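You operate a simulated robot arm through the tools that you are given. There is no shell and no other tool. Be economical: measure what you need, move in short steps, check, and stop when the job is done.

You are at the controls of a simulated two-armed robot. One attempt, no reset.

JOB
Take the cap off the black tube and lay it down on the top of the mounting bench. Close the glue tray cover. Put the number card that says "5" from the top of the grey table on top of the white and purple box and the number card labelled "3" on the blue small navy board. Open the side table drawer, put the blue felt pad on the top of the grey table away in the inside of the side table drawer, then shut the drawer. Take the orange cloth on the top of the long grey table and put it away in the top tray of the black tray cart. Any order will do.

Only the result counts: the job must be done as asked and must still hold three seconds after the hand-in. Knocking over, shifting, dropping, spilling or breaking anything else fails it. Lids that push on must go on centred and level and be pressed home; caps that screw on are set level and turned clockwise until they are tight. Flat cloth is picked up by pressing the open fingertips on it (5 to 10 N) and closing them slowly along it; thin cloth reads only 2 to 8 mm in the jaws.

ROBOT AND FRAMES
Two 6-joint arms with two-finger grippers on one trunk, on a base that drives. Base frame: it is fixed to the floor where the robot stands at the start and does not move with it; the origin is under the middle of the robot, x ahead of it, y to its left, z up; the surface under the hand at the start is at about z = 86. Readings come in cm, degrees, newtons and seconds.
The left shoulder is at the start at [3, 17.8, 103.8], the right one opposite. With the tool pointing down near the work surface each hand reaches from about 46 to 84 cm from the robot's upright axis, wherever it stands, measured 20 degrees to its own side. Places, roughly: black tube [50, 0, 100]; blue felt pad (7x5x5 cm) [-80, -160, 90]; glue tray cover [80, 60, 90]; inside of the side table drawer [-60, -360, 80]; number card [-25, -175, 100]; orange cloth (7x10x4 cm) [-640, -140, 90]; side table drawer [-50, -360, 80]; small navy board (11x20x1 cm) [-60, -180, 90]; top tray of the black tray cart [-270, -580, 100]; white and purple box (20x10x11 cm) [-40, -160, 100]. Payload 2.54 kg a hand.
The tool frame of a hand sits at the grasp point between the pads (the TCP): z along the fingers, y along the line on which they close. The tips reach 3 cm beyond it. Largest opening 11.6 cm; the body of the gripper starts 9.5 cm behind the TCP.
Orientation is told as [roll, pitch, yaw] about the base's x, y, z axes, in that order, counted from this pose: with the fingers straight down and closing along the base's y, the tool's x points along the base's -x, its y along +y and its z along -z.

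CONTROLS
- The arms move only by the tool servo_tool. It takes "left_rows", "right_rows" or both (then of equal length, played together; a hand with none holds still); each is a list of rows, each a list of 7 numbers: the gripper command, from -1 (fully open) to 1 (shut), values between in proportion, then the shift along the tool's x, y, z in units of 200 mm (1.0 is 200 mm), then the turn, a rotation vector about the tool's x, y, z in units of 60 degrees (1.0 is 60 degrees). In form: [[gripper, dx, dy, dz, wx, wy, wz], ...]. A call has 1 to 8 rows; each row is the pose to reach, as a shift and turn from the pose commanded when the call began, along the tool's axes at that moment. A call with a number of a shift or a turn outside -1 to 1 is refused whole. A row lasts 0.2 s, in which the tool goes at most 5 cm and 8.6 degrees; a call with a longer step from one row to the next is refused whole, and so is a gripper value outside its range. Where a pose cannot be reached the arm comes as near as it can. A force on the tool above 40 N (or 10 N above the force at the start of the call, whichever is more), or a blocked arm, ends the call early, and 0.2 s more pass. Each finger travels about 15.3 cm/s and halts on what it meets, pressing with about 32 N; the grip force reading is that of the motor and also rises with nothing between the fingers. The clock runs only during rows and for 0.2 s after the last one: add rows that repeat a pose to give the fingers time. It gives the time, the measured TCP pose, the force on the tool (base axes), the opening and the grip force at its end, in the units of the frame above (readings bear some noise), with the torque about the TCP (base axes, N m) and any sound that the robot's microphone picked up, and new pictures: "pictures" is both (left out), scene, wrist or none (wrist: the cameras of the hands that moved).
- Cameras (640 x 400 px; columns grow to the right, rows downward): "scene" is now at [2.21, 2.82, 174.54]; the picture's right is [0.56, -0.83, 0.00], its down [-0.65, -0.44, -0.62] and it looks along [0.52, 0.35, -0.78] (base axes); focal length 257 px, centre (320, 200). "left" rides on the left gripper at [6.9, 1.5, -12.2] in its tool frame; the picture's right is [-0.22, 0.98, 0.00], its down [-0.83, -0.18, -0.53] and it looks along [-0.52, -0.12, 0.85] (tool axes); focal length 251 px, centre (320, 200). "right" rides on the right gripper at [6.9, -1.5, -12.2] in its tool frame; the picture's right is [0.21, 0.98, 0.00], its down [-0.83, 0.18, -0.53] and it looks along [-0.52, 0.11, 0.85] (tool axes); focal length 251 px, centre (320, 200). There is no depth. A picture from a camera that has moved, and an enlarged one, comes with that camera's place and axes in the base frame and with its lens. The place of the scene camera against the robot may be out by one fixed shift of up to 2.5 cm in any direction.
- slide_trunk(by): slides the trunk up (or, below 0, down) by that many cm; the arms and the scene camera ride with it, the base frame stays. It gives what a move gives, with no picture.
- base_move(legs): drives the robot by 1 to 6 legs, each [ahead, left, turn to the left] in cm, cm and degrees, along the robot's own axes; the way and the turn of a leg run together, so that a leg with both is an arc; at most 150 cm and 180 degrees a leg. The arms and the cameras ride along, it lands a little off, and it stops where it bumps. It gives what a move gives, and a new picture of the scene camera.
- aim_head(pan, tilt): turns the head with the scene camera to pan (to the left, within 143 degrees either way) and tilt (down, from -29 to 69), counted from straight ahead of the robot. It gives what a move gives, and a new picture of the scene camera.
- close_up(camera, box): a new picture of the part [left, top, right, bottom] of that camera's present view, enlarged. No time passes.
- finish_job(): hands the job in; it is judged then, once.

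Work in short steps. Places have to be worked out from the pictures, the camera data and where the tool is seen: move nearer, look again, correct. Check each grasp and each placing, and mend what went wrong. You have 186 turns and 260 pictures in all, those below and enlarged ones among them. Open the grippers and draw the arms clear of the work before you hand the job in, unless the task says otherwise; then end with one line.

The tools are called as name(argument=value, ...) on one line, values as JSON. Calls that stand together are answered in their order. servo_tool: Moves the arms, as the interface text tells. Its arguments: {"type":"object","properties":{"left_rows":{"type":"array","items":{"type":"array","items":{"type":"number"}}},"right_rows":{"type":"array","items":{"type":"array","items":{"type":"number"}}},"pictures":{"type":"string","enum":["both","scene","wrist","none"]}},"required":[]} The other tools are called the same way: slide_trunk (by) slides the trunk up or down; base_move (legs) drives the base; aim_head (pan, tilt) turns the head that bears the scene camera; close_up (camera, box) takes an enlarged picture of a part of a camera's view; finish_job () hands the job in.

At the start:

```text
time: 0.0
left_tcp_pos: [37.26, 36.96, 121.76]
left_tcp_rot: [0.0, 0.0, 0.0]
left_contact_force: [-0.1, 0.9, -0.9]
left_moment: [0.0, 0.0, 0.02]
left_opening: 11.62
left_grip_force: 0.0
right_tcp_pos: [42.75, 3.97, 130.39]
right_tcp_rot: [0.1, 0.0, -0.1]
right_contact_force: [0.1, 0.6, 0.4]
right_moment: [0.05, 0.03, -0.02]
right_opening: 11.61
right_grip_force: 0.0
trunk travel left (down, up): [-25.0, 29.0]
robot x, y, heading: [-0.05, -0.15, 0.1]
head pan, tilt: [33.9, 51.4]
```

scene: 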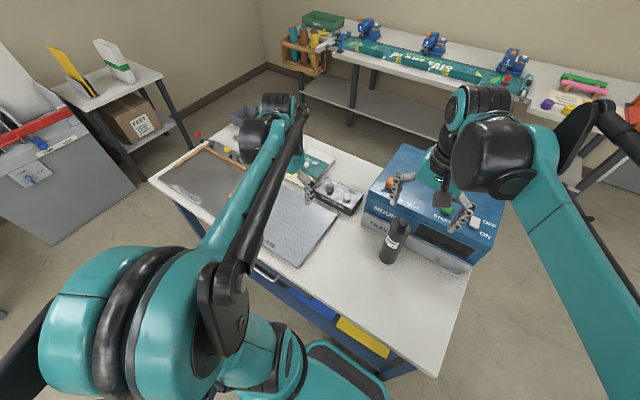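
right: 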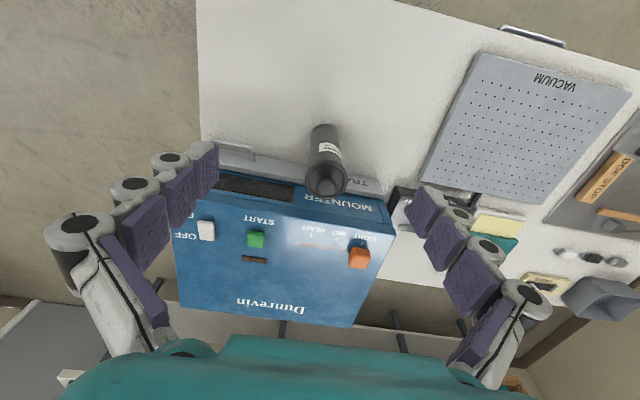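
left: 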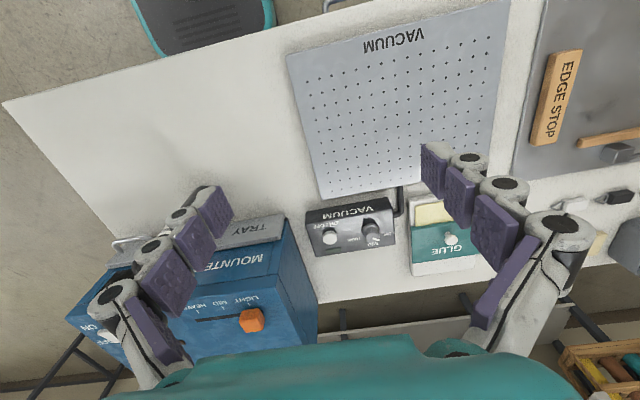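

The tube stands in front of the blue mounter and the glue tray is next to the vacuum box. I'll enlarge both to see the cap and the cover.

close_up(camera="right", box=[260, 100, 400, 210])

close_up(camera="left", box=[380, 160, 520, 290])

close_up(camera="scene", box=[270, 130, 450, 290])

```text
3.64 times, centred on (330, 155) of right
camera zoom: at [35.97, 2.64, 142.57], right [-0.21, 0.98, 0.0], down [0.83, 0.18, 0.53], along [0.52, 0.11, -0.85], focal length 914 px, centre (284, 364)
```

zoom: 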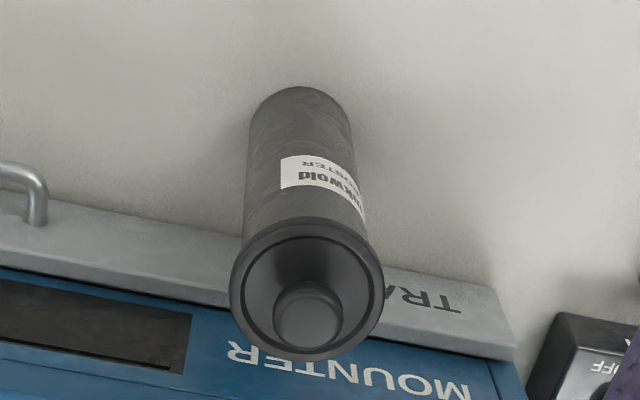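

```text
3.08 times, centred on (450, 225) of left
camera zoom: at [30.19, 38.46, 133.94], right [0.22, 0.98, 0.0], down [0.82, -0.18, 0.54], along [0.52, -0.12, -0.84], focal length 774 px, centre (-80, 123)
```

zoom: 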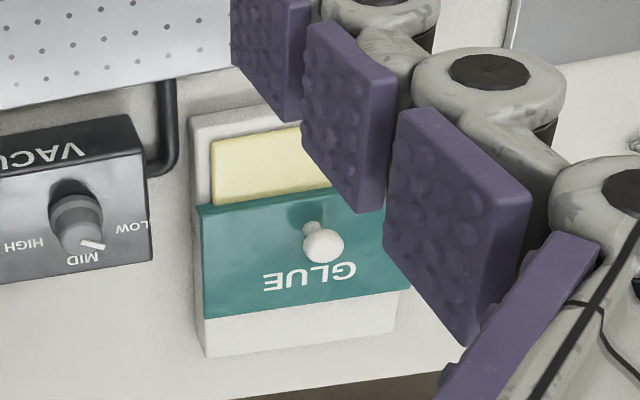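

```text
2.50 times, centred on (360, 210) of scene
camera zoom: at [2.21, 2.82, 174.54], right [0.56, -0.83, 0.0], down [-0.65, -0.44, -0.62], along [0.52, 0.35, -0.78], focal length 642 px, centre (220, 175)
```

zoom: 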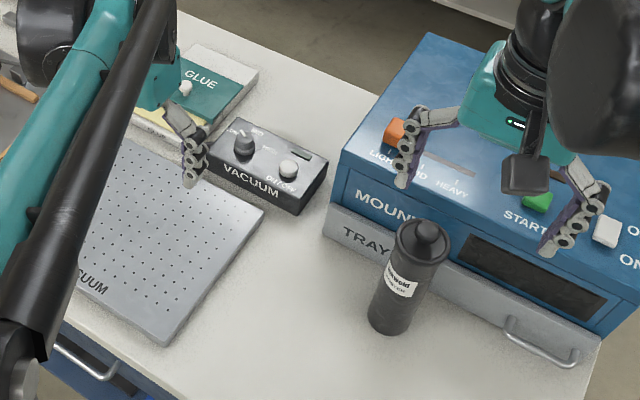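

The cap knob is at about [53.3, 7, 109], and the cap is about 6 cm wide. I'll bring the right hand above it.

servo_tool(right_rows=[[-1, -0.13, 0.04, 0.1, 0, 0, 0], [-1, -0.26, 0.08, 0.2, 0, 0, 0], [-1, -0.4, 0.11, 0.35, 0, 0, 0], [-1, -0.53, 0.15, 0.5, 0, 0, 0]], pictures="both")

```text
time: 1.0
left_tcp_pos: [37.4, 37.04, 121.78]
left_tcp_rot: [0.0, 0.1, -0.1]
left_contact_force: [0.2, -0.3, 0.1]
left_moment: [-0.02, 0.03, -0.02]
left_opening: 11.6
left_grip_force: 0.1
right_tcp_pos: [53.55, 7.2, 120.34]
right_tcp_rot: [0.0, 0.1, 0.1]
right_contact_force: [1.1, 0.7, 0.3]
right_moment: [-0.01, 0.02, 0.0]
right_opening: 11.6
right_grip_force: 0.1
trunk travel left (down, up): [-25.0, 29.0]
robot x, y, heading: [0.15, 0.25, -0.2]
head pan, tilt: [33.9, 51.4]
camera scene: at [2.41, 2.9, 174.54], right [0.56, -0.83, 0.0], down [-0.65, -0.44, -0.62], along [0.52, 0.35, -0.78], focal length 257 px, centre (320, 200)
camera right: at [46.71, 5.79, 132.42], right [-0.21, 0.98, 0.0], down [0.83, 0.18, 0.53], along [0.52, 0.11, -0.85], focal length 251 px, centre (320, 200)
```

scene: 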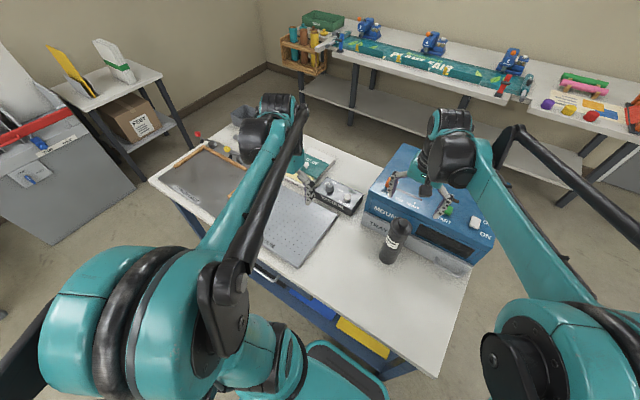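
right: 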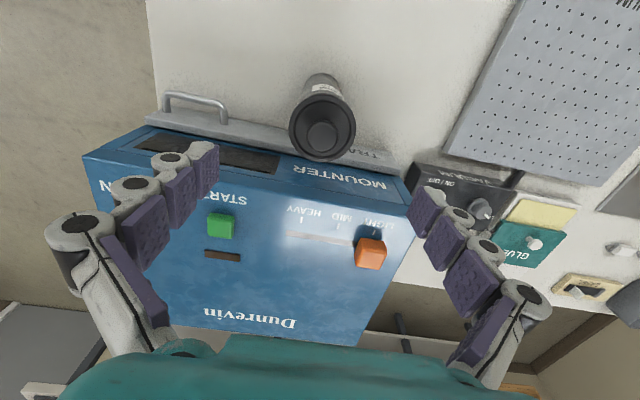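

The hand is nearly above the cap. I'll enlarge to refine its position and see how it is built.

close_up(camera="right", box=[272, 65, 372, 165])

```text
4.00 times, centred on (322, 115) of right
camera zoom: at [46.71, 5.79, 132.42], right [-0.21, 0.98, 0.0], down [0.83, 0.18, 0.53], along [0.52, 0.11, -0.85], focal length 1006 px, centre (312, 540)
```

zoom: 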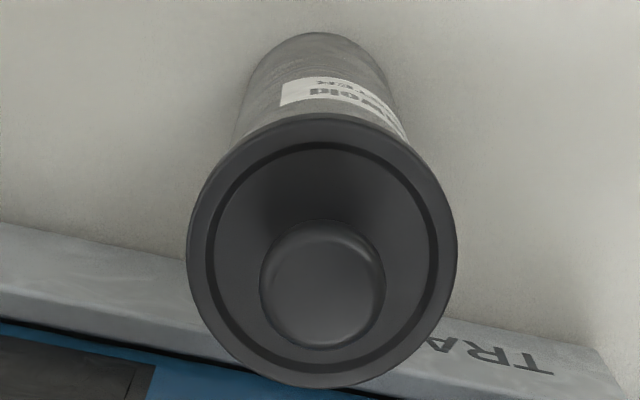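

The knob is about 2.9 cm wide with its top near z=108, and the cap face is at about 105, centred on (54.4, 7.7). I'll lower the hand with the fingers partly closed.

servo_tool(right_rows=[[-0.2, -0.0425, 0.025, 0.15, 0, 0, 0], [-0.1, -0.0425, 0.025, 0.3, 0, 0, 0], [-0.1, -0.0425, 0.025, 0.45, 0, 0, 0], [-0.1, -0.0425, 0.025, 0.52, 0, 0, 0], [-0.1, -0.0425, 0.025, 0.57, 0, 0, 0]], pictures="wrist")

```text
time: 2.1
left_tcp_pos: [36.59, 36.91, 122.25]
left_tcp_rot: [0.0, -0.4, 0.0]
left_contact_force: [-0.5, -0.6, 0.9]
left_moment: [-0.01, -0.01, 0.01]
left_opening: 11.61
left_grip_force: 0.1
right_tcp_pos: [53.92, 7.41, 110.42]
right_tcp_rot: [0.1, -0.5, 0.0]
right_contact_force: [7.3, 1.4, 80.0]
right_moment: [0.05, -0.26, 0.05]
right_opening: 4.76
right_grip_force: 31.5
trunk travel left (down, up): [-25.0, 29.0]
robot x, y, heading: [0.09, 0.07, 0.2]
head pan, tilt: [33.9, 51.4]
stopped in row 5 (right hand): the force on the tool passed its limit at 56 N (the readings are from after the stop); the commanded pose is now the measured one
camera right: at [47.0, 6.04, 122.51], right [-0.21, 0.98, 0.0], down [0.82, 0.18, 0.54], along [0.53, 0.12, -0.84], focal length 251 px, centre (320, 200)
```

right: 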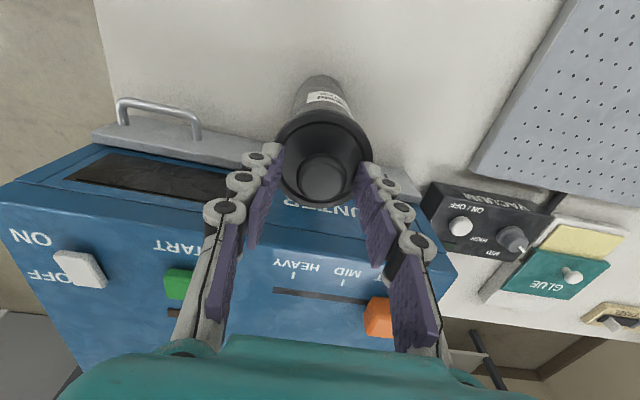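

The fingertips rest on the cap face at z≈107.4, straddling the knob. I'll back up 0.5 cm and close on the knob.

servo_tool(right_rows=[[0.1, 0, 0, -0.025, 0, 0, 0], [0.4, 0, 0, -0.025, 0, 0, 0], [0.8, 0, 0, -0.025, 0, 0, 0], [0.8, 0, 0, -0.025, 0, 0, 0]], pictures="wrist")

```text
time: 3.1
left_tcp_pos: [36.81, 37.0, 121.93]
left_tcp_rot: [0.1, -0.3, 0.0]
left_contact_force: [-0.2, 0.2, -1.1]
left_moment: [0.01, 0.01, -0.02]
left_opening: 11.62
left_grip_force: 0.1
right_tcp_pos: [53.94, 7.52, 110.57]
right_tcp_rot: [0.2, -0.3, 0.0]
right_contact_force: [2.9, 3.4, 47.8]
right_moment: [-0.03, -0.18, -0.03]
right_opening: 2.67
right_grip_force: 31.5
trunk travel left (down, up): [-25.0, 29.0]
robot x, y, heading: [0.07, 0.21, 0.1]
head pan, tilt: [33.9, 51.4]
camera right: at [47.14, 6.13, 122.58], right [-0.21, 0.98, 0.0], down [0.82, 0.18, 0.54], along [0.53, 0.12, -0.84], focal length 251 px, centre (320, 200)
```

right: 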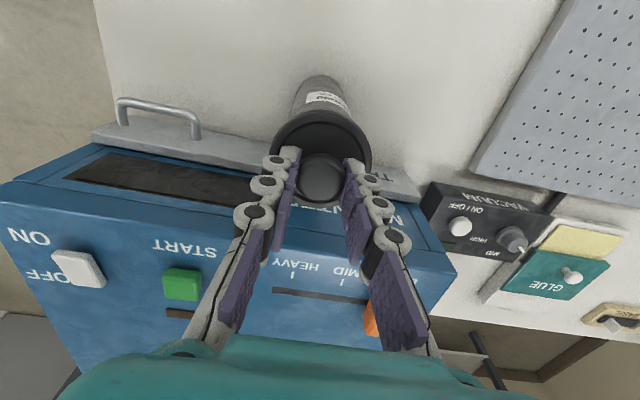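

The knob is held at a 2.67 cm opening. I'll pull up gently and watch the force.

servo_tool(right_rows=[[0.9, 0, 0, -0.04, 0, 0, 0], [0.9, 0, 0, -0.06, 0, 0, 0], [0.9, 0, 0, -0.08, 0, 0, 0]], pictures="wrist")

```text
time: 3.9
left_tcp_pos: [37.2, 37.04, 121.71]
left_tcp_rot: [-0.1, -0.1, 0.1]
left_contact_force: [0.5, 0.0, 0.2]
left_moment: [-0.03, 0.0, -0.01]
left_opening: 11.61
left_grip_force: 0.0
right_tcp_pos: [54.24, 7.48, 111.91]
right_tcp_rot: [0.1, -0.1, 0.0]
right_contact_force: [0.3, 0.7, -0.4]
right_moment: [0.01, 0.01, -0.01]
right_opening: 2.64
right_grip_force: 31.9
trunk travel left (down, up): [-25.0, 29.0]
robot x, y, heading: [-0.11, 0.02, -0.2]
head pan, tilt: [33.9, 51.4]
heard: snap
camera right: at [47.46, 6.08, 123.95], right [-0.21, 0.98, 0.0], down [0.83, 0.18, 0.54], along [0.52, 0.11, -0.84], focal length 251 px, centre (320, 200)
```

right: 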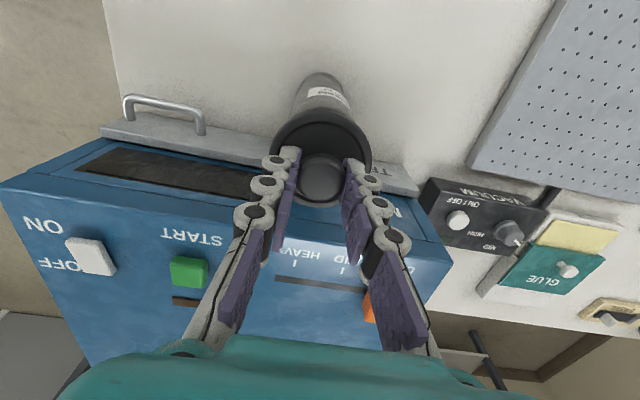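

I heard a snap, so the cap has popped loose. I'll lift it well clear.

servo_tool(right_rows=[[0.9, 0, 0, -0.1, 0, 0, 0], [0.9, 0, 0, -0.25, 0, 0, 0], [0.9, 0, 0, -0.4, 0, 0, 0], [0.9, 0, 0, -0.55, 0, 0, 0]], pictures="both")

```text
time: 4.9
left_tcp_pos: [37.15, 36.95, 121.83]
left_tcp_rot: [0.0, -0.1, 0.0]
left_contact_force: [0.6, 0.1, 0.5]
left_moment: [-0.02, 0.02, -0.03]
left_opening: 11.59
left_grip_force: 0.0
right_tcp_pos: [54.21, 7.39, 122.99]
right_tcp_rot: [0.0, -0.1, 0.0]
right_contact_force: [-0.4, 0.4, -0.1]
right_moment: [-0.03, -0.01, 0.03]
right_opening: 2.67
right_grip_force: 32.3
trunk travel left (down, up): [-25.0, 29.0]
robot x, y, heading: [0.19, 0.41, 0.1]
head pan, tilt: [33.9, 51.4]
camera scene: at [2.19, 2.82, 174.55], right [0.56, -0.83, 0.0], down [-0.65, -0.44, -0.62], along [0.52, 0.35, -0.78], focal length 257 px, centre (320, 200)
camera right: at [47.4, 6.09, 135.1], right [-0.21, 0.98, 0.0], down [0.82, 0.18, 0.54], along [0.52, 0.11, -0.84], focal length 251 px, centre (320, 200)
```

scene: 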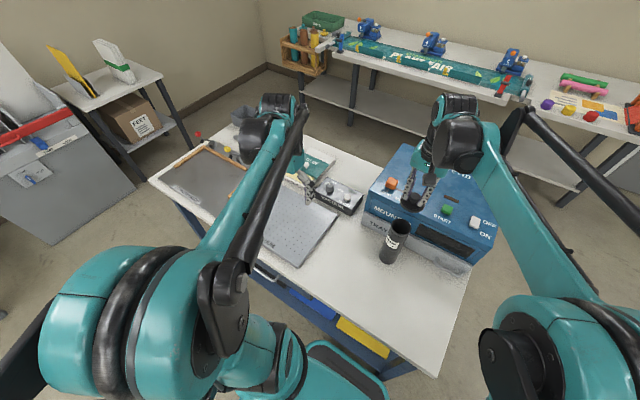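
right: 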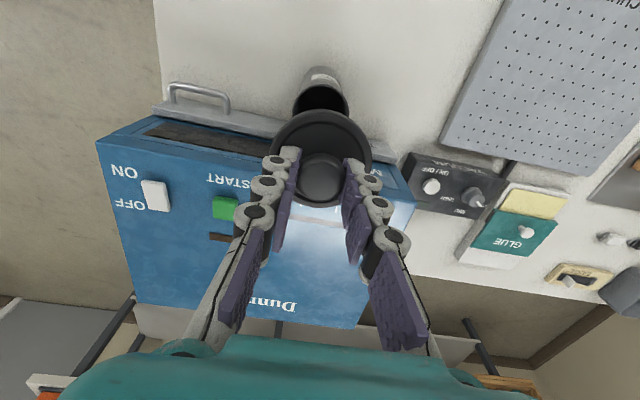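

The cap is off and the tube still stands open. I'll carry the cap to the free white area at about (49, -7) and start down.

servo_tool(right_rows=[[0.9, 0.065, -0.18, 0, 0, 0, 0], [0.9, 0.13, -0.36, 0, 0, 0, 0], [0.9, 0.195, -0.54, 0, 0, 0, 0], [0.9, 0.26, -0.72, 0, 0, 0, 0], [0.9, 0.26, -0.72, 0.22, 0, 0, 0], [0.9, 0.26, -0.72, 0.44, 0, 0, 0], [0.9, 0.26, -0.72, 0.66, 0, 0, 0], [0.9, 0.26, -0.72, 0.88, 0, 0, 0]], pictures="both")

```text
time: 6.7
left_tcp_pos: [37.25, 36.97, 121.79]
left_tcp_rot: [0.0, -0.1, -0.1]
left_contact_force: [0.1, 0.1, -0.7]
left_moment: [0.0, 0.01, 0.02]
left_opening: 11.6
left_grip_force: 0.1
right_tcp_pos: [49.1, -6.82, 105.15]
right_tcp_rot: [0.0, -0.1, 0.0]
right_contact_force: [0.3, 0.1, -0.9]
right_moment: [-0.03, -0.03, 0.01]
right_opening: 2.64
right_grip_force: 32.2
trunk travel left (down, up): [-25.0, 29.0]
robot x, y, heading: [-0.26, -0.05, -0.1]
head pan, tilt: [33.9, 51.4]
camera scene: at [2.37, 2.82, 174.54], right [0.56, -0.83, 0.0], down [-0.65, -0.44, -0.62], along [0.52, 0.35, -0.78], focal length 257 px, centre (320, 200)
camera right: at [42.28, -8.3, 117.27], right [-0.21, 0.98, 0.0], down [0.83, 0.18, 0.54], along [0.52, 0.11, -0.84], focal length 251 px, centre (320, 200)
```

scene: 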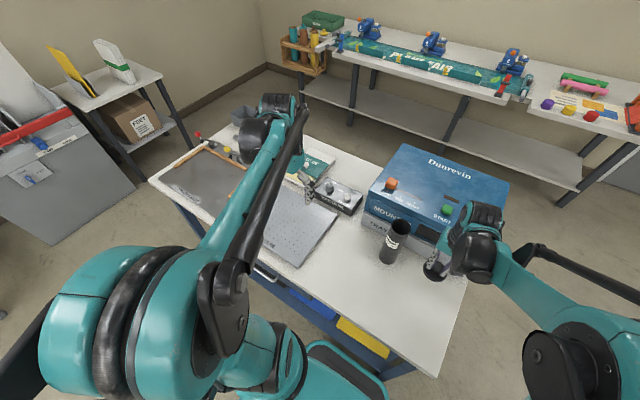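
right: 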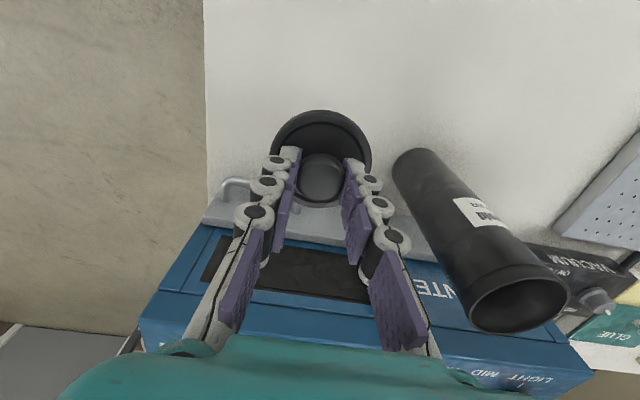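

The spot below is clear white tabletop. I'll lower to near the surface, then go slowly until it touches.

servo_tool(right_rows=[[0.9, 0, 0, 0.2, 0, 0, 0], [0.9, 0, 0, 0.4, 0, 0, 0], [0.9, 0, 0, 0.55, 0, 0, 0], [0.9, 0, 0, 0.62, 0, 0, 0], [0.9, 0, 0, 0.66, 0, 0, 0], [0.9, 0, 0, 0.7, 0, 0, 0]], pictures="wrist")

```text
time: 8.1
left_tcp_pos: [37.21, 37.01, 121.72]
left_tcp_rot: [-0.1, -0.1, 0.0]
left_contact_force: [0.0, 0.9, 0.3]
left_moment: [-0.04, 0.0, -0.02]
left_opening: 11.63
left_grip_force: 0.0
right_tcp_pos: [49.22, -6.78, 91.29]
right_tcp_rot: [0.0, -0.2, -0.1]
right_contact_force: [1.2, -0.2, 0.5]
right_moment: [-0.05, 0.03, 0.01]
right_opening: 2.67
right_grip_force: 31.7
trunk travel left (down, up): [-25.0, 29.0]
robot x, y, heading: [-0.24, 0.27, 0.0]
head pan, tilt: [33.9, 51.4]
camera right: at [42.31, -8.25, 103.37], right [-0.21, 0.98, 0.0], down [0.82, 0.18, 0.54], along [0.52, 0.11, -0.84], focal length 251 px, centre (320, 200)
```

right: 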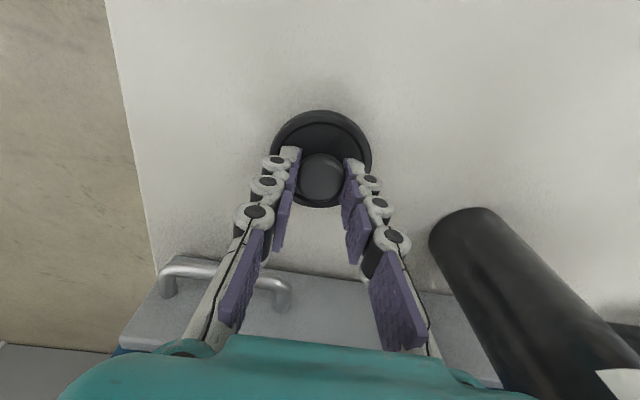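

There is no contact yet at z=91.3. I'll keep going down in small steps.

servo_tool(right_rows=[[0.9, 0, 0, 0.025, 0, 0, 0], [0.9, 0, 0, 0.05, 0, 0, 0], [0.9, 0, 0, 0.075, 0, 0, 0], [0.9, 0, 0, 0.09, 0, 0, 0], [0.9, 0, 0, 0.1, 0, 0, 0]], pictures="none")

```text
time: 9.1
left_tcp_pos: [37.05, 37.06, 122.04]
left_tcp_rot: [0.0, -0.2, 0.0]
left_contact_force: [-0.4, 0.1, -0.5]
left_moment: [0.03, 0.0, 0.01]
left_opening: 11.59
left_grip_force: 0.2
right_tcp_pos: [49.0, -6.83, 89.91]
right_tcp_rot: [0.0, -0.3, 0.0]
right_contact_force: [-1.9, -0.5, 25.6]
right_moment: [0.01, 0.02, -0.01]
right_opening: 2.67
right_grip_force: 31.8
trunk travel left (down, up): [-25.0, 29.0]
robot x, y, heading: [-0.03, 0.32, -0.1]
head pan, tilt: [33.9, 51.4]
stopped in row 4 (right hand): the force on the tool passed its limit at 47 N (the readings are from after the stop); the commanded pose is now the measured one
```

The cap touched down at z≈89.9. I'll open the fingers a little and rise.

servo_tool(right_rows=[[0.3, 0, 0, 0, 0, 0, 0], [0.1, 0, 0, 0, 0, 0, 0], [0.1, 0, 0, -0.05, 0, 0, 0], [0.1, 0, 0, -0.25, 0, 0, 0], [0.1, 0, 0, -0.5, 0, 0, 0], [0.1, 0, 0, -0.75, 0, 0, 0], [0, 0, 0, -1, 0, 0, 0]], pictures="both")

```text
time: 10.7
left_tcp_pos: [37.09, 37.08, 121.85]
left_tcp_rot: [0.0, -0.2, 0.0]
left_contact_force: [0.0, -0.3, 0.5]
left_moment: [-0.03, -0.02, 0.01]
left_opening: 11.6
left_grip_force: 0.0
right_tcp_pos: [49.07, -6.96, 109.93]
right_tcp_rot: [0.0, -0.3, 0.0]
right_contact_force: [0.2, -0.4, 0.3]
right_moment: [-0.01, -0.04, 0.0]
right_opening: 5.81
right_grip_force: 0.0
trunk travel left (down, up): [-25.0, 29.0]
robot x, y, heading: [0.08, 0.04, 0.1]
head pan, tilt: [33.9, 51.4]
camera scene: at [2.09, 2.82, 174.55], right [0.56, -0.83, 0.0], down [-0.65, -0.44, -0.62], along [0.52, 0.35, -0.78], focal length 257 px, centre (320, 200)
camera right: at [42.13, -8.32, 122.01], right [-0.21, 0.98, 0.0], down [0.82, 0.18, 0.54], along [0.53, 0.11, -0.84], focal length 251 px, centre (320, 200)
```

scene: 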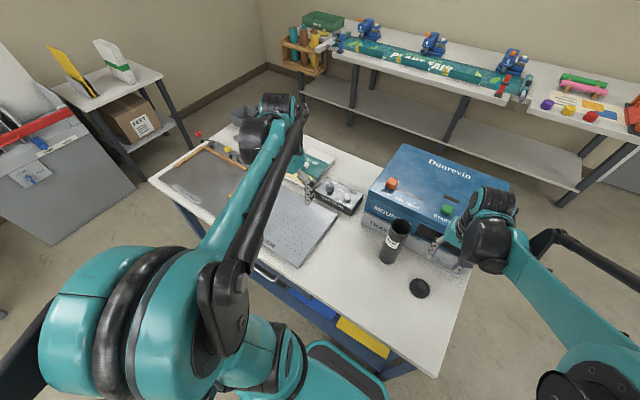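
right: 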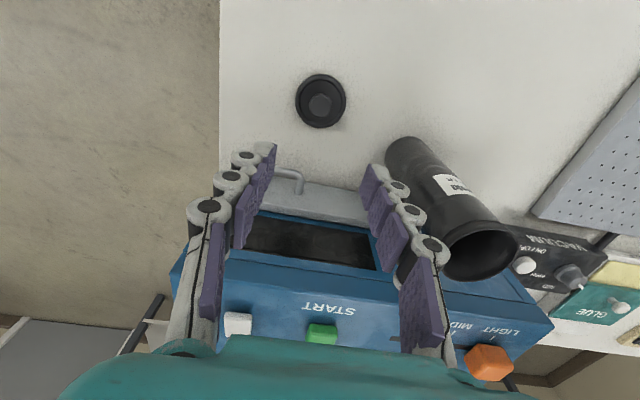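

The cap lies on the bench. I'll raise the right arm to a stowed place and bring the left hand over the glue tray.

servo_tool(left_rows=[[-1, -0.18, 0.11, 0, 0, 0, 0], [-1, -0.36, 0.22, 0, 0, 0, 0], [-1, -0.54, 0.33, 0, 0, 0, 0], [-1, -0.72, 0.44, 0.1, 0, 0, 0], [-1, -0.9, 0.55, 0.2, 0, 0, 0], [-1, -1, 0.7, 0.3, 0, 0, 0], [-1, -1, 0.8, 0.4, 0, 0, 0]], right_rows=[[0, 0, 0, -0.2, 0, 0, 0], [0, 0, 0, -0.4, 0, 0, 0], [0, 0, 0, -0.6, 0, 0, 0], [0, 0.1, 0, -0.7, 0, 0, 0], [0, 0.2, -0.1, -0.8, 0, 0, 0], [0, 0.2, -0.2, -0.8, 0, 0, 0], [0, 0.2, -0.2, -0.8, 0, 0, 0]], pictures="both")

```text
time: 12.3
left_tcp_pos: [57.28, 53.09, 113.81]
left_tcp_rot: [0.1, 0.0, 0.0]
left_contact_force: [-0.2, 0.0, 0.2]
left_moment: [-0.02, 0.01, 0.06]
left_opening: 11.59
left_grip_force: 0.1
right_tcp_pos: [45.02, -10.89, 125.74]
right_tcp_rot: [0.0, -0.3, 0.1]
right_contact_force: [0.1, 0.1, 0.3]
right_moment: [-0.03, -0.01, 0.0]
right_opening: 5.81
right_grip_force: 0.1
trunk travel left (down, up): [-25.0, 29.0]
robot x, y, heading: [-0.12, 0.12, 0.3]
head pan, tilt: [33.9, 51.4]
camera scene: at [2.18, 2.92, 174.54], right [0.56, -0.83, 0.0], down [-0.65, -0.44, -0.62], along [0.52, 0.35, -0.78], focal length 257 px, centre (320, 200)
camera right: at [38.09, -12.22, 137.85], right [-0.21, 0.98, 0.0], down [0.82, 0.18, 0.54], along [0.53, 0.11, -0.84], focal length 251 px, centre (320, 200)
camera left: at [50.26, 54.52, 125.91], right [0.22, 0.98, 0.0], down [0.82, -0.18, 0.54], along [0.52, -0.12, -0.84], focal length 251 px, centre (320, 200)
```

scene: 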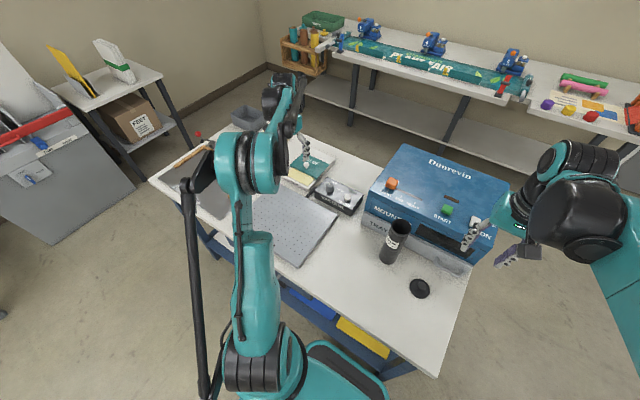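
right: 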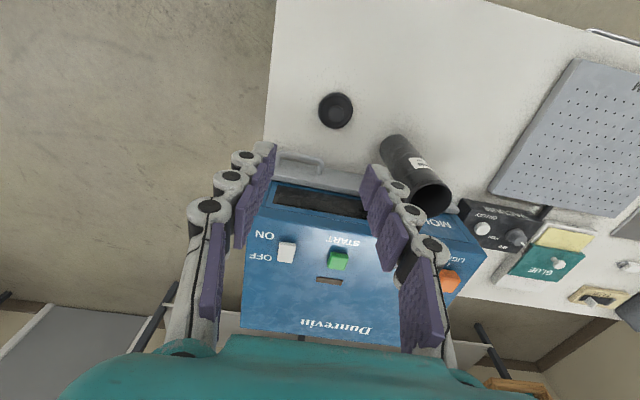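
left: 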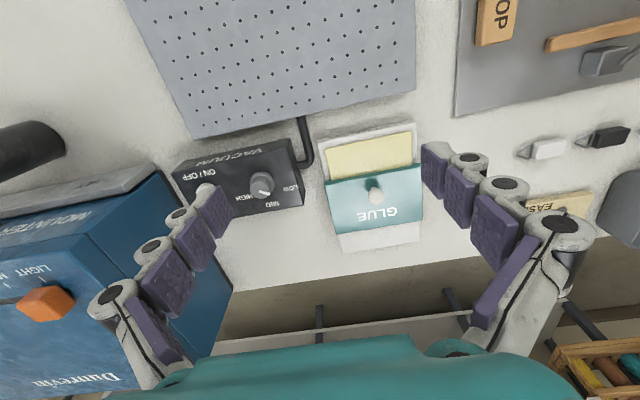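

The knob is at about [71.7, 58.5, 92], and the cover must slide about 7 cm toward the robot. That is near the arm's limit, so I'll drive 14 cm to the left.

base_move(legs=[[0, 14, 0]])

close_up(camera="left", box=[180, 80, 420, 280])

```text
time: 13.6
left_tcp_pos: [57.17, 66.9, 113.82]
left_tcp_rot: [-0.1, -0.1, 0.0]
left_contact_force: [-0.1, 1.1, -0.2]
left_moment: [-0.07, -0.02, 0.02]
left_opening: 11.61
left_grip_force: 0.2
right_tcp_pos: [44.95, 3.11, 125.74]
right_tcp_rot: [0.0, -0.3, 0.0]
right_contact_force: [0.2, 1.0, -0.5]
right_moment: [-0.07, 0.01, 0.03]
right_opening: 5.8
right_grip_force: 0.0
trunk travel left (down, up): [-25.0, 29.0]
robot x, y, heading: [0.23, 13.67, 0.1]
head pan, tilt: [33.9, 51.4]
camera scene: at [2.23, 16.86, 174.54], right [0.56, -0.83, 0.0], down [-0.65, -0.44, -0.62], along [0.52, 0.35, -0.78], focal length 257 px, centre (320, 200)
```

scene: 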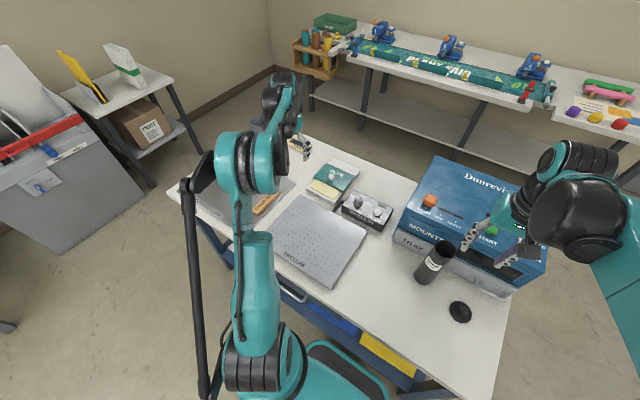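

```text
2.00 times, centred on (300, 180) of left
camera zoom: at [50.27, 68.43, 125.91], right [0.22, 0.98, 0.0], down [0.82, -0.18, 0.54], along [0.52, -0.12, -0.84], focal length 503 px, centre (360, 240)
```

zoom: 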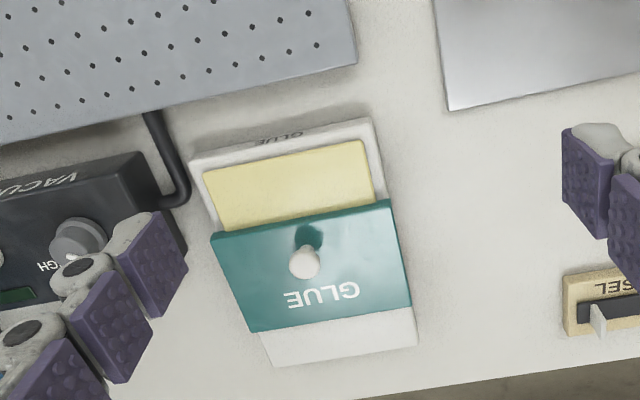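

I'll move the left hand above the knob at (72.3, 58.5) with the fingers half open.

servo_tool(left_rows=[[-0.6, -0.14, -0.07, 0.11, 0, 0, 0], [-0.3, -0.28, -0.14, 0.22, 0, 0, 0], [-0.1, -0.42, -0.21, 0.33, 0, 0, 0], [-0.1, -0.56, -0.28, 0.44, 0, 0, 0], [-0.1, -0.67, -0.35, 0.58, 0, 0, 0], [-0.1, -0.757, -0.42, 0.69, 0, 0, 0], [-0.1, -0.757, -0.42, 0.69, 0, 0, 0]], pictures="wrist")

```text
time: 15.2
left_tcp_pos: [72.43, 58.48, 99.94]
left_tcp_rot: [-0.1, -0.1, 0.0]
left_contact_force: [-0.7, -0.3, 0.1]
left_moment: [-0.02, -0.04, 0.0]
left_opening: 6.4
left_grip_force: 0.1
right_tcp_pos: [44.92, 3.03, 125.72]
right_tcp_rot: [0.1, -0.3, 0.0]
right_contact_force: [-0.2, -0.6, 0.6]
right_moment: [0.03, -0.02, -0.01]
right_opening: 5.82
right_grip_force: 0.0
trunk travel left (down, up): [-25.0, 29.0]
robot x, y, heading: [0.09, 13.99, 0.0]
head pan, tilt: [33.9, 51.4]
camera left: at [65.41, 59.96, 112.14], right [0.21, 0.98, 0.0], down [0.82, -0.18, 0.54], along [0.52, -0.12, -0.84], focal length 251 px, centre (320, 200)
```

left: 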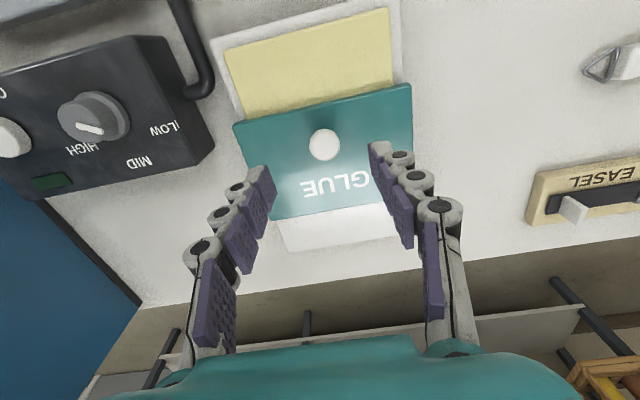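

The knob is centred under the hand. I'll go down slowly around it.

servo_tool(left_rows=[[-0.1, -0.01, 0, 0.12, 0, 0, 0], [-0.1, -0.01, 0, 0.22, 0, 0, 0], [-0.1, -0.01, 0, 0.27, 0, 0, 0], [-0.1, -0.01, 0, 0.3, 0, 0, 0]], pictures="wrist")

```text
time: 16.2
left_tcp_pos: [72.57, 58.43, 93.96]
left_tcp_rot: [0.0, -0.1, 0.0]
left_contact_force: [-0.6, 0.2, 0.5]
left_moment: [0.01, -0.04, 0.02]
left_opening: 6.36
left_grip_force: 0.0
right_tcp_pos: [45.0, 2.98, 125.75]
right_tcp_rot: [0.0, -0.3, 0.0]
right_contact_force: [-0.3, -0.1, 0.1]
right_moment: [0.0, -0.02, -0.01]
right_opening: 5.79
right_grip_force: 0.1
trunk travel left (down, up): [-25.0, 29.0]
robot x, y, heading: [0.13, 14.05, -0.1]
head pan, tilt: [33.9, 51.4]
camera left: at [65.67, 59.91, 106.14], right [0.22, 0.98, 0.0], down [0.82, -0.18, 0.54], along [0.52, -0.12, -0.84], focal length 251 px, centre (320, 200)
```

left: 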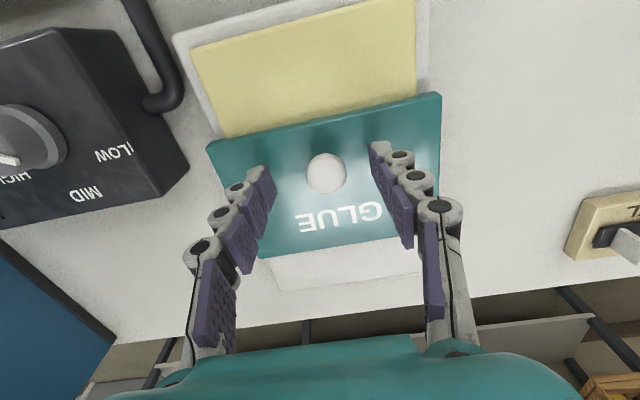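

The knob top is about level with the fingertips. I'll go a little lower and close.

servo_tool(left_rows=[[-0.1, 0, 0.01, 0.02, 0, 0, 0], [-0.1, 0, 0.01, 0.04, 0, 0, 0], [-0.1, 0, 0.01, 0.06, 0, 0, 0], [0.3, 0, 0.01, 0.06, 0, 0, 0], [0.6, 0, 0.01, 0.06, 0, 0, 0], [0.9, 0, 0.01, 0.06, 0, 0, 0], [0.9, 0, 0.01, 0.06, 0, 0, 0]], pictures="wrist")

```text
time: 17.8
left_tcp_pos: [72.59, 58.81, 92.8]
left_tcp_rot: [0.1, -0.1, 0.0]
left_contact_force: [-1.1, 6.0, 0.8]
left_moment: [0.14, -0.01, 0.06]
left_opening: 2.4
left_grip_force: 45.2
right_tcp_pos: [44.96, 3.2, 125.71]
right_tcp_rot: [0.0, -0.2, -0.1]
right_contact_force: [0.8, -0.4, 0.9]
right_moment: [0.03, -0.01, 0.02]
right_opening: 5.8
right_grip_force: 0.1
trunk travel left (down, up): [-25.0, 29.0]
robot x, y, heading: [0.26, 13.6, -0.1]
head pan, tilt: [33.9, 51.4]
camera left: at [65.63, 60.26, 104.95], right [0.21, 0.98, 0.0], down [0.82, -0.18, 0.54], along [0.52, -0.11, -0.84], focal length 251 px, centre (320, 200)
```

left: 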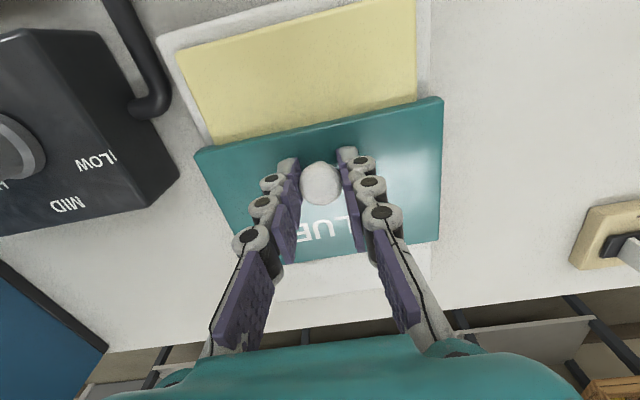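

The knob is gripped. I'll slide the cover toward the robot in steps.

servo_tool(left_rows=[[0.9, 0.06, 0, 0, 0, 0, 0], [0.9, 0.12, 0, 0, 0, 0, 0], [0.9, 0.18, 0, 0, 0, 0, 0], [0.9, 0.24, 0, 0, 0, 0, 0], [0.9, 0.28, 0, 0, 0, 0, 0]], pictures="wrist")

```text
time: 19.0
left_tcp_pos: [66.85, 58.81, 92.76]
left_tcp_rot: [-0.1, -0.2, 0.0]
left_contact_force: [-1.3, 10.9, 0.6]
left_moment: [0.2, -0.15, 0.06]
left_opening: 2.42
left_grip_force: 44.9
right_tcp_pos: [45.01, 3.18, 125.81]
right_tcp_rot: [-0.1, -0.2, -0.1]
right_contact_force: [-0.6, -1.4, 0.3]
right_moment: [-0.02, -0.02, 0.03]
right_opening: 5.8
right_grip_force: 0.0
trunk travel left (down, up): [-25.0, 29.0]
robot x, y, heading: [-0.06, 13.99, -0.2]
head pan, tilt: [33.9, 51.4]
camera left: at [60.0, 60.26, 104.95], right [0.21, 0.98, 0.0], down [0.82, -0.18, 0.54], along [0.52, -0.12, -0.84], focal length 251 px, centre (320, 200)
```

left: 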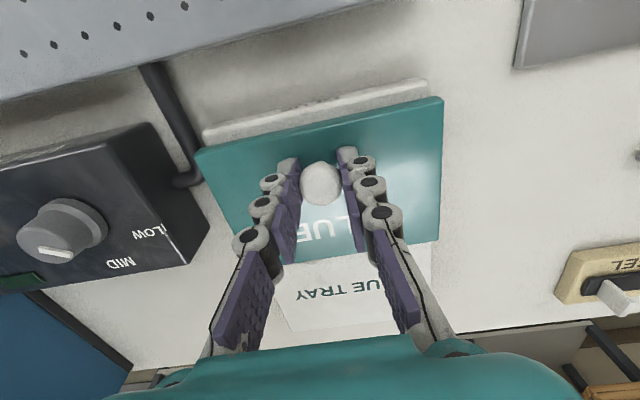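

The opening is nearly covered. I'll push on in small steps until it meets its stop.

servo_tool(left_rows=[[0.9, 0.02, -0.01, 0, 0, 0, 0], [0.9, 0.035, -0.01, 0, 0, 0, 0], [0.9, 0.05, -0.01, 0, 0, 0, 0]], pictures="wrist")

```text
time: 19.8
left_tcp_pos: [65.91, 58.81, 92.84]
left_tcp_rot: [0.0, -0.2, 0.1]
left_contact_force: [-0.2, 25.4, 11.4]
left_moment: [0.32, 0.1, 0.12]
left_opening: 2.44
left_grip_force: 44.4
right_tcp_pos: [44.93, 3.41, 125.91]
right_tcp_rot: [-0.1, -0.3, 0.0]
right_contact_force: [-0.2, -0.5, 0.0]
right_moment: [0.0, 0.03, 0.01]
right_opening: 5.77
right_grip_force: 0.0
trunk travel left (down, up): [-25.0, 29.0]
robot x, y, heading: [0.15, 13.97, -0.0]
head pan, tilt: [33.9, 51.4]
camera left: at [58.92, 60.23, 104.95], right [0.21, 0.98, 0.0], down [0.82, -0.18, 0.54], along [0.52, -0.11, -0.84], focal length 251 px, centre (320, 200)
```

left: 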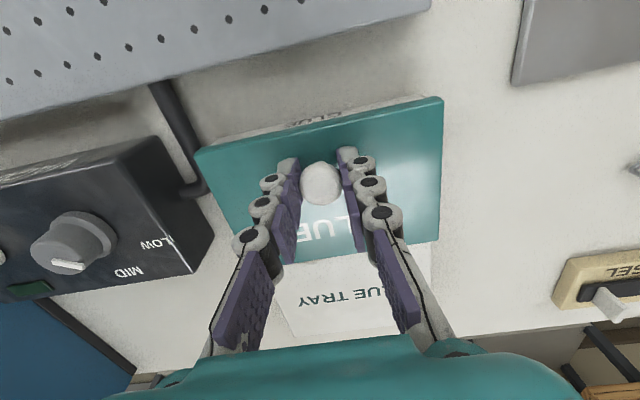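

The cover is still moving freely and a sliver of white rim shows. I'll release the sideways load and keep sliding toward the stop.

servo_tool(left_rows=[[0.9, 0.0, 0.01, 0, 0, 0, 0], [0.9, 0.015, 0.015, 0, 0, 0, 0], [0.9, 0.03, 0.015, 0, 0, 0, 0], [0.9, 0.045, 0.015, 0, 0, 0, 0], [0.9, 0.06, 0.015, 0, 0, 0, 0]], pictures="wrist")

```text
time: 20.7
left_tcp_pos: [65.73, 58.8, 92.87]
left_tcp_rot: [0.2, -0.6, -0.2]
left_contact_force: [5.9, 3.9, 1.1]
left_moment: [0.06, 0.38, -0.03]
left_opening: 2.41
left_grip_force: 45.5
right_tcp_pos: [45.11, 3.1, 125.71]
right_tcp_rot: [0.1, -0.2, -0.1]
right_contact_force: [0.1, -1.0, 0.4]
right_moment: [0.01, 0.03, 0.01]
right_opening: 5.8
right_grip_force: 0.0
trunk travel left (down, up): [-25.0, 29.0]
robot x, y, heading: [0.11, 14.03, -0.2]
head pan, tilt: [33.9, 51.4]
stopped in row 4 (left hand): the force on the tool passed its limit at 43 N (the readings are from after the stop); the commanded pose is now the measured one
camera left: at [58.67, 60.23, 104.89], right [0.22, 0.98, 0.0], down [0.82, -0.19, 0.54], along [0.53, -0.11, -0.84], focal length 251 px, centre (320, 200)
```

left: 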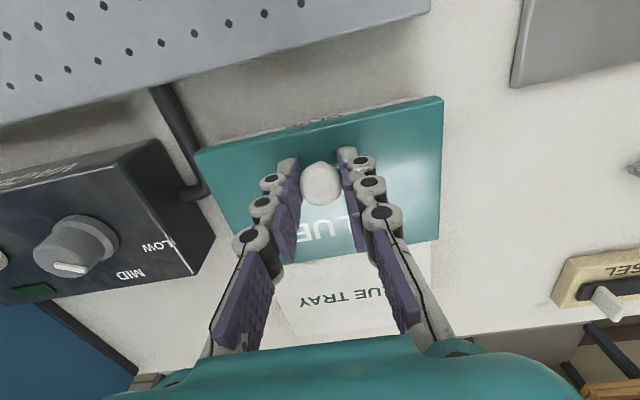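

The cover reached its stop, so it is closed. I'll let go of the knob and rise.

servo_tool(left_rows=[[0.4, 0, 0, 0, 0, 0, 0], [0.1, 0, 0, 0, 0, 0, 0], [0, 0, 0, -0.1, 0, 0, 0], [0, 0, 0, -0.3, 0, 0, 0], [0, 0, 0, -0.55, 0, 0, 0], [0, 0, 0, -0.8, 0, 0, 0], [0, 0.1, 0, -1, 0, 0, 0]], pictures="both")

```text
time: 22.3
left_tcp_pos: [63.45, 58.7, 113.18]
left_tcp_rot: [0.1, -0.6, -0.2]
left_contact_force: [-0.6, 0.0, 0.0]
left_moment: [0.04, -0.04, -0.01]
left_opening: 5.83
left_grip_force: 0.1
right_tcp_pos: [44.86, 3.01, 125.78]
right_tcp_rot: [0.0, -0.4, -0.1]
right_contact_force: [-0.4, 0.0, -0.4]
right_moment: [0.05, 0.0, 0.02]
right_opening: 5.81
right_grip_force: 0.0
trunk travel left (down, up): [-25.0, 29.0]
robot x, y, heading: [-0.07, 13.82, 0.1]
head pan, tilt: [33.9, 51.4]
camera scene: at [2.01, 16.67, 174.55], right [0.56, -0.83, 0.0], down [-0.65, -0.44, -0.62], along [0.52, 0.35, -0.78], focal length 257 px, centre (320, 200)
camera left: at [56.41, 60.09, 125.19], right [0.22, 0.98, 0.0], down [0.82, -0.18, 0.54], along [0.53, -0.11, -0.84], focal length 251 px, centre (320, 200)
```

scene: 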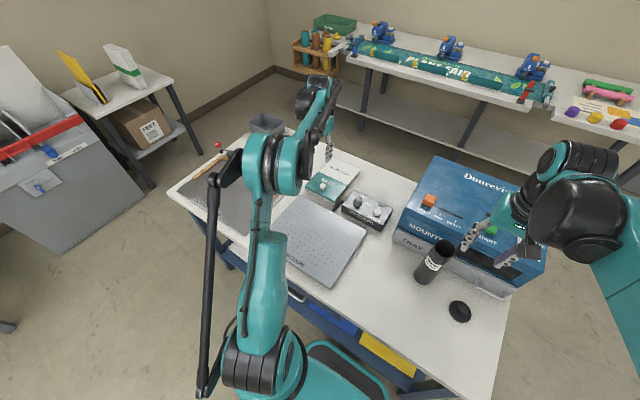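
left: 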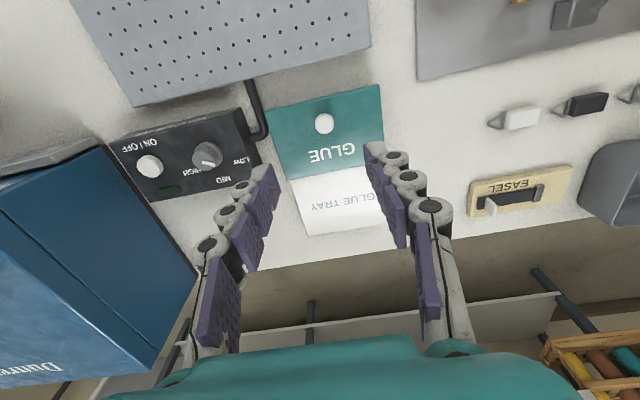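

The glue tray is closed. I'll pull the left arm in and turn the head to the right to see the grey table.

servo_tool(left_rows=[[0, 0.2, -0.02, -0.12, 0, 0, 0], [0, 0.4, -0.04, -0.24, 0, 0, 0], [0, 0.6, -0.08, -0.36, 0, 0, 0], [0, 0.8, -0.14, -0.48, 0, 0, 0], [0, 1.0, -0.2, -0.6, 0, 0, 0]], pictures="none")

aim_head(pan=-115, tilt=28)

aim_head(pan=-60, tilt=35)

aim_head(pan=143, tilt=25)

```text
time: 23.5
left_tcp_pos: [43.16, 54.62, 124.78]
left_tcp_rot: [0.2, -0.5, -0.1]
left_contact_force: [0.1, -0.6, -0.7]
left_moment: [0.02, -0.03, -0.03]
left_opening: 5.82
left_grip_force: 0.0
right_tcp_pos: [44.93, 2.87, 125.77]
right_tcp_rot: [0.0, -0.3, -0.1]
right_contact_force: [0.0, -0.6, -0.4]
right_moment: [0.04, -0.03, -0.02]
right_opening: 5.78
right_grip_force: 0.1
trunk travel left (down, up): [-25.0, 29.0]
robot x, y, heading: [-0.19, 13.56, -0.1]
head pan, tilt: [33.9, 51.4]
```

```text
time: 25.9
left_tcp_pos: [43.42, 54.75, 124.73]
left_tcp_rot: [0.2, -0.5, -0.2]
left_contact_force: [0.3, -0.2, 0.3]
left_moment: [0.01, -0.01, 0.0]
left_opening: 5.82
left_grip_force: 0.0
right_tcp_pos: [45.04, 2.9, 125.7]
right_tcp_rot: [0.0, -0.1, -0.1]
right_contact_force: [0.2, -0.3, -1.1]
right_moment: [-0.02, 0.0, 0.0]
right_opening: 5.82
right_grip_force: 0.0
trunk travel left (down, up): [-25.0, 29.0]
robot x, y, heading: [0.07, 14.26, -0.2]
head pan, tilt: [-115.0, 28.0]
camera scene: at [-7.86, 4.25, 178.01], right [-0.91, 0.42, 0.0], down [0.2, 0.43, -0.88], along [-0.37, -0.8, -0.47], focal length 257 px, centre (320, 200)
```

scene: 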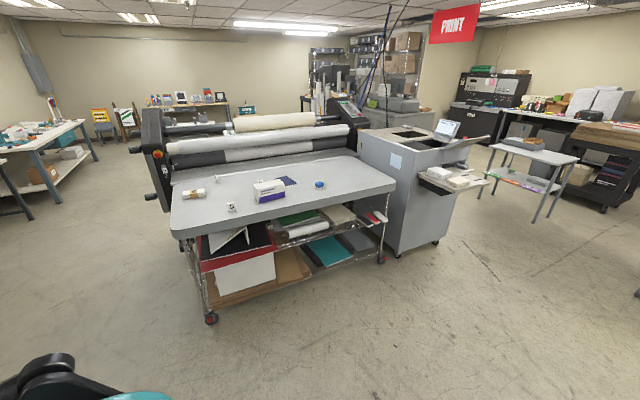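

```text
time: 27.1
left_tcp_pos: [43.47, 54.79, 124.67]
left_tcp_rot: [0.1, -0.5, -0.3]
left_contact_force: [0.1, -0.3, 1.0]
left_moment: [0.0, 0.04, -0.01]
left_opening: 5.81
left_grip_force: 0.2
right_tcp_pos: [45.01, 3.05, 125.71]
right_tcp_rot: [0.0, -0.2, -0.1]
right_contact_force: [-0.6, -0.6, -0.3]
right_moment: [0.03, -0.02, 0.03]
right_opening: 5.8
right_grip_force: 0.1
trunk travel left (down, up): [-25.0, 29.0]
robot x, y, heading: [-0.17, 13.79, -0.1]
head pan, tilt: [-60.0, 35.0]
camera scene: at [0.39, 4.88, 176.91], right [-0.87, -0.5, 0.0], down [-0.29, 0.5, -0.82], along [0.41, -0.71, -0.57], focal length 257 px, centre (320, 200)
```

scene: 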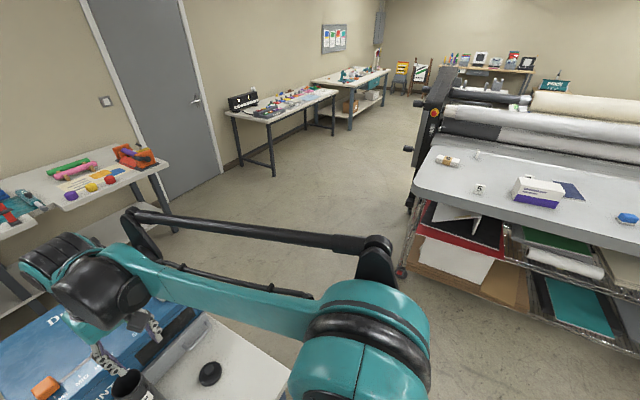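

```text
time: 30.1
left_tcp_pos: [43.47, 54.8, 124.72]
left_tcp_rot: [0.1, -0.5, -0.2]
left_contact_force: [0.4, 0.2, -0.3]
left_moment: [0.03, 0.0, 0.06]
left_opening: 5.77
left_grip_force: 0.0
right_tcp_pos: [45.03, 2.98, 125.71]
right_tcp_rot: [0.0, -0.2, -0.1]
right_contact_force: [0.2, 0.1, 1.4]
right_moment: [0.0, 0.0, 0.0]
right_opening: 5.81
right_grip_force: 0.0
trunk travel left (down, up): [-25.0, 29.0]
robot x, y, heading: [0.29, 14.25, -0.0]
head pan, tilt: [143.0, 25.0]
camera scene: at [-11.36, 18.07, 178.49], right [0.6, 0.8, 0.0], down [0.34, -0.25, -0.91], along [-0.72, 0.55, -0.42], focal length 257 px, centre (320, 200)
```

scene: 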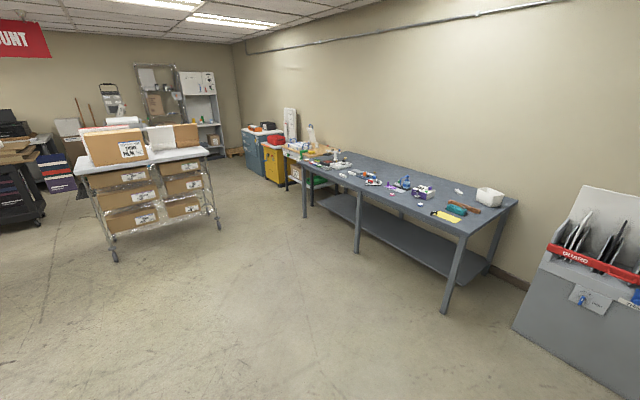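

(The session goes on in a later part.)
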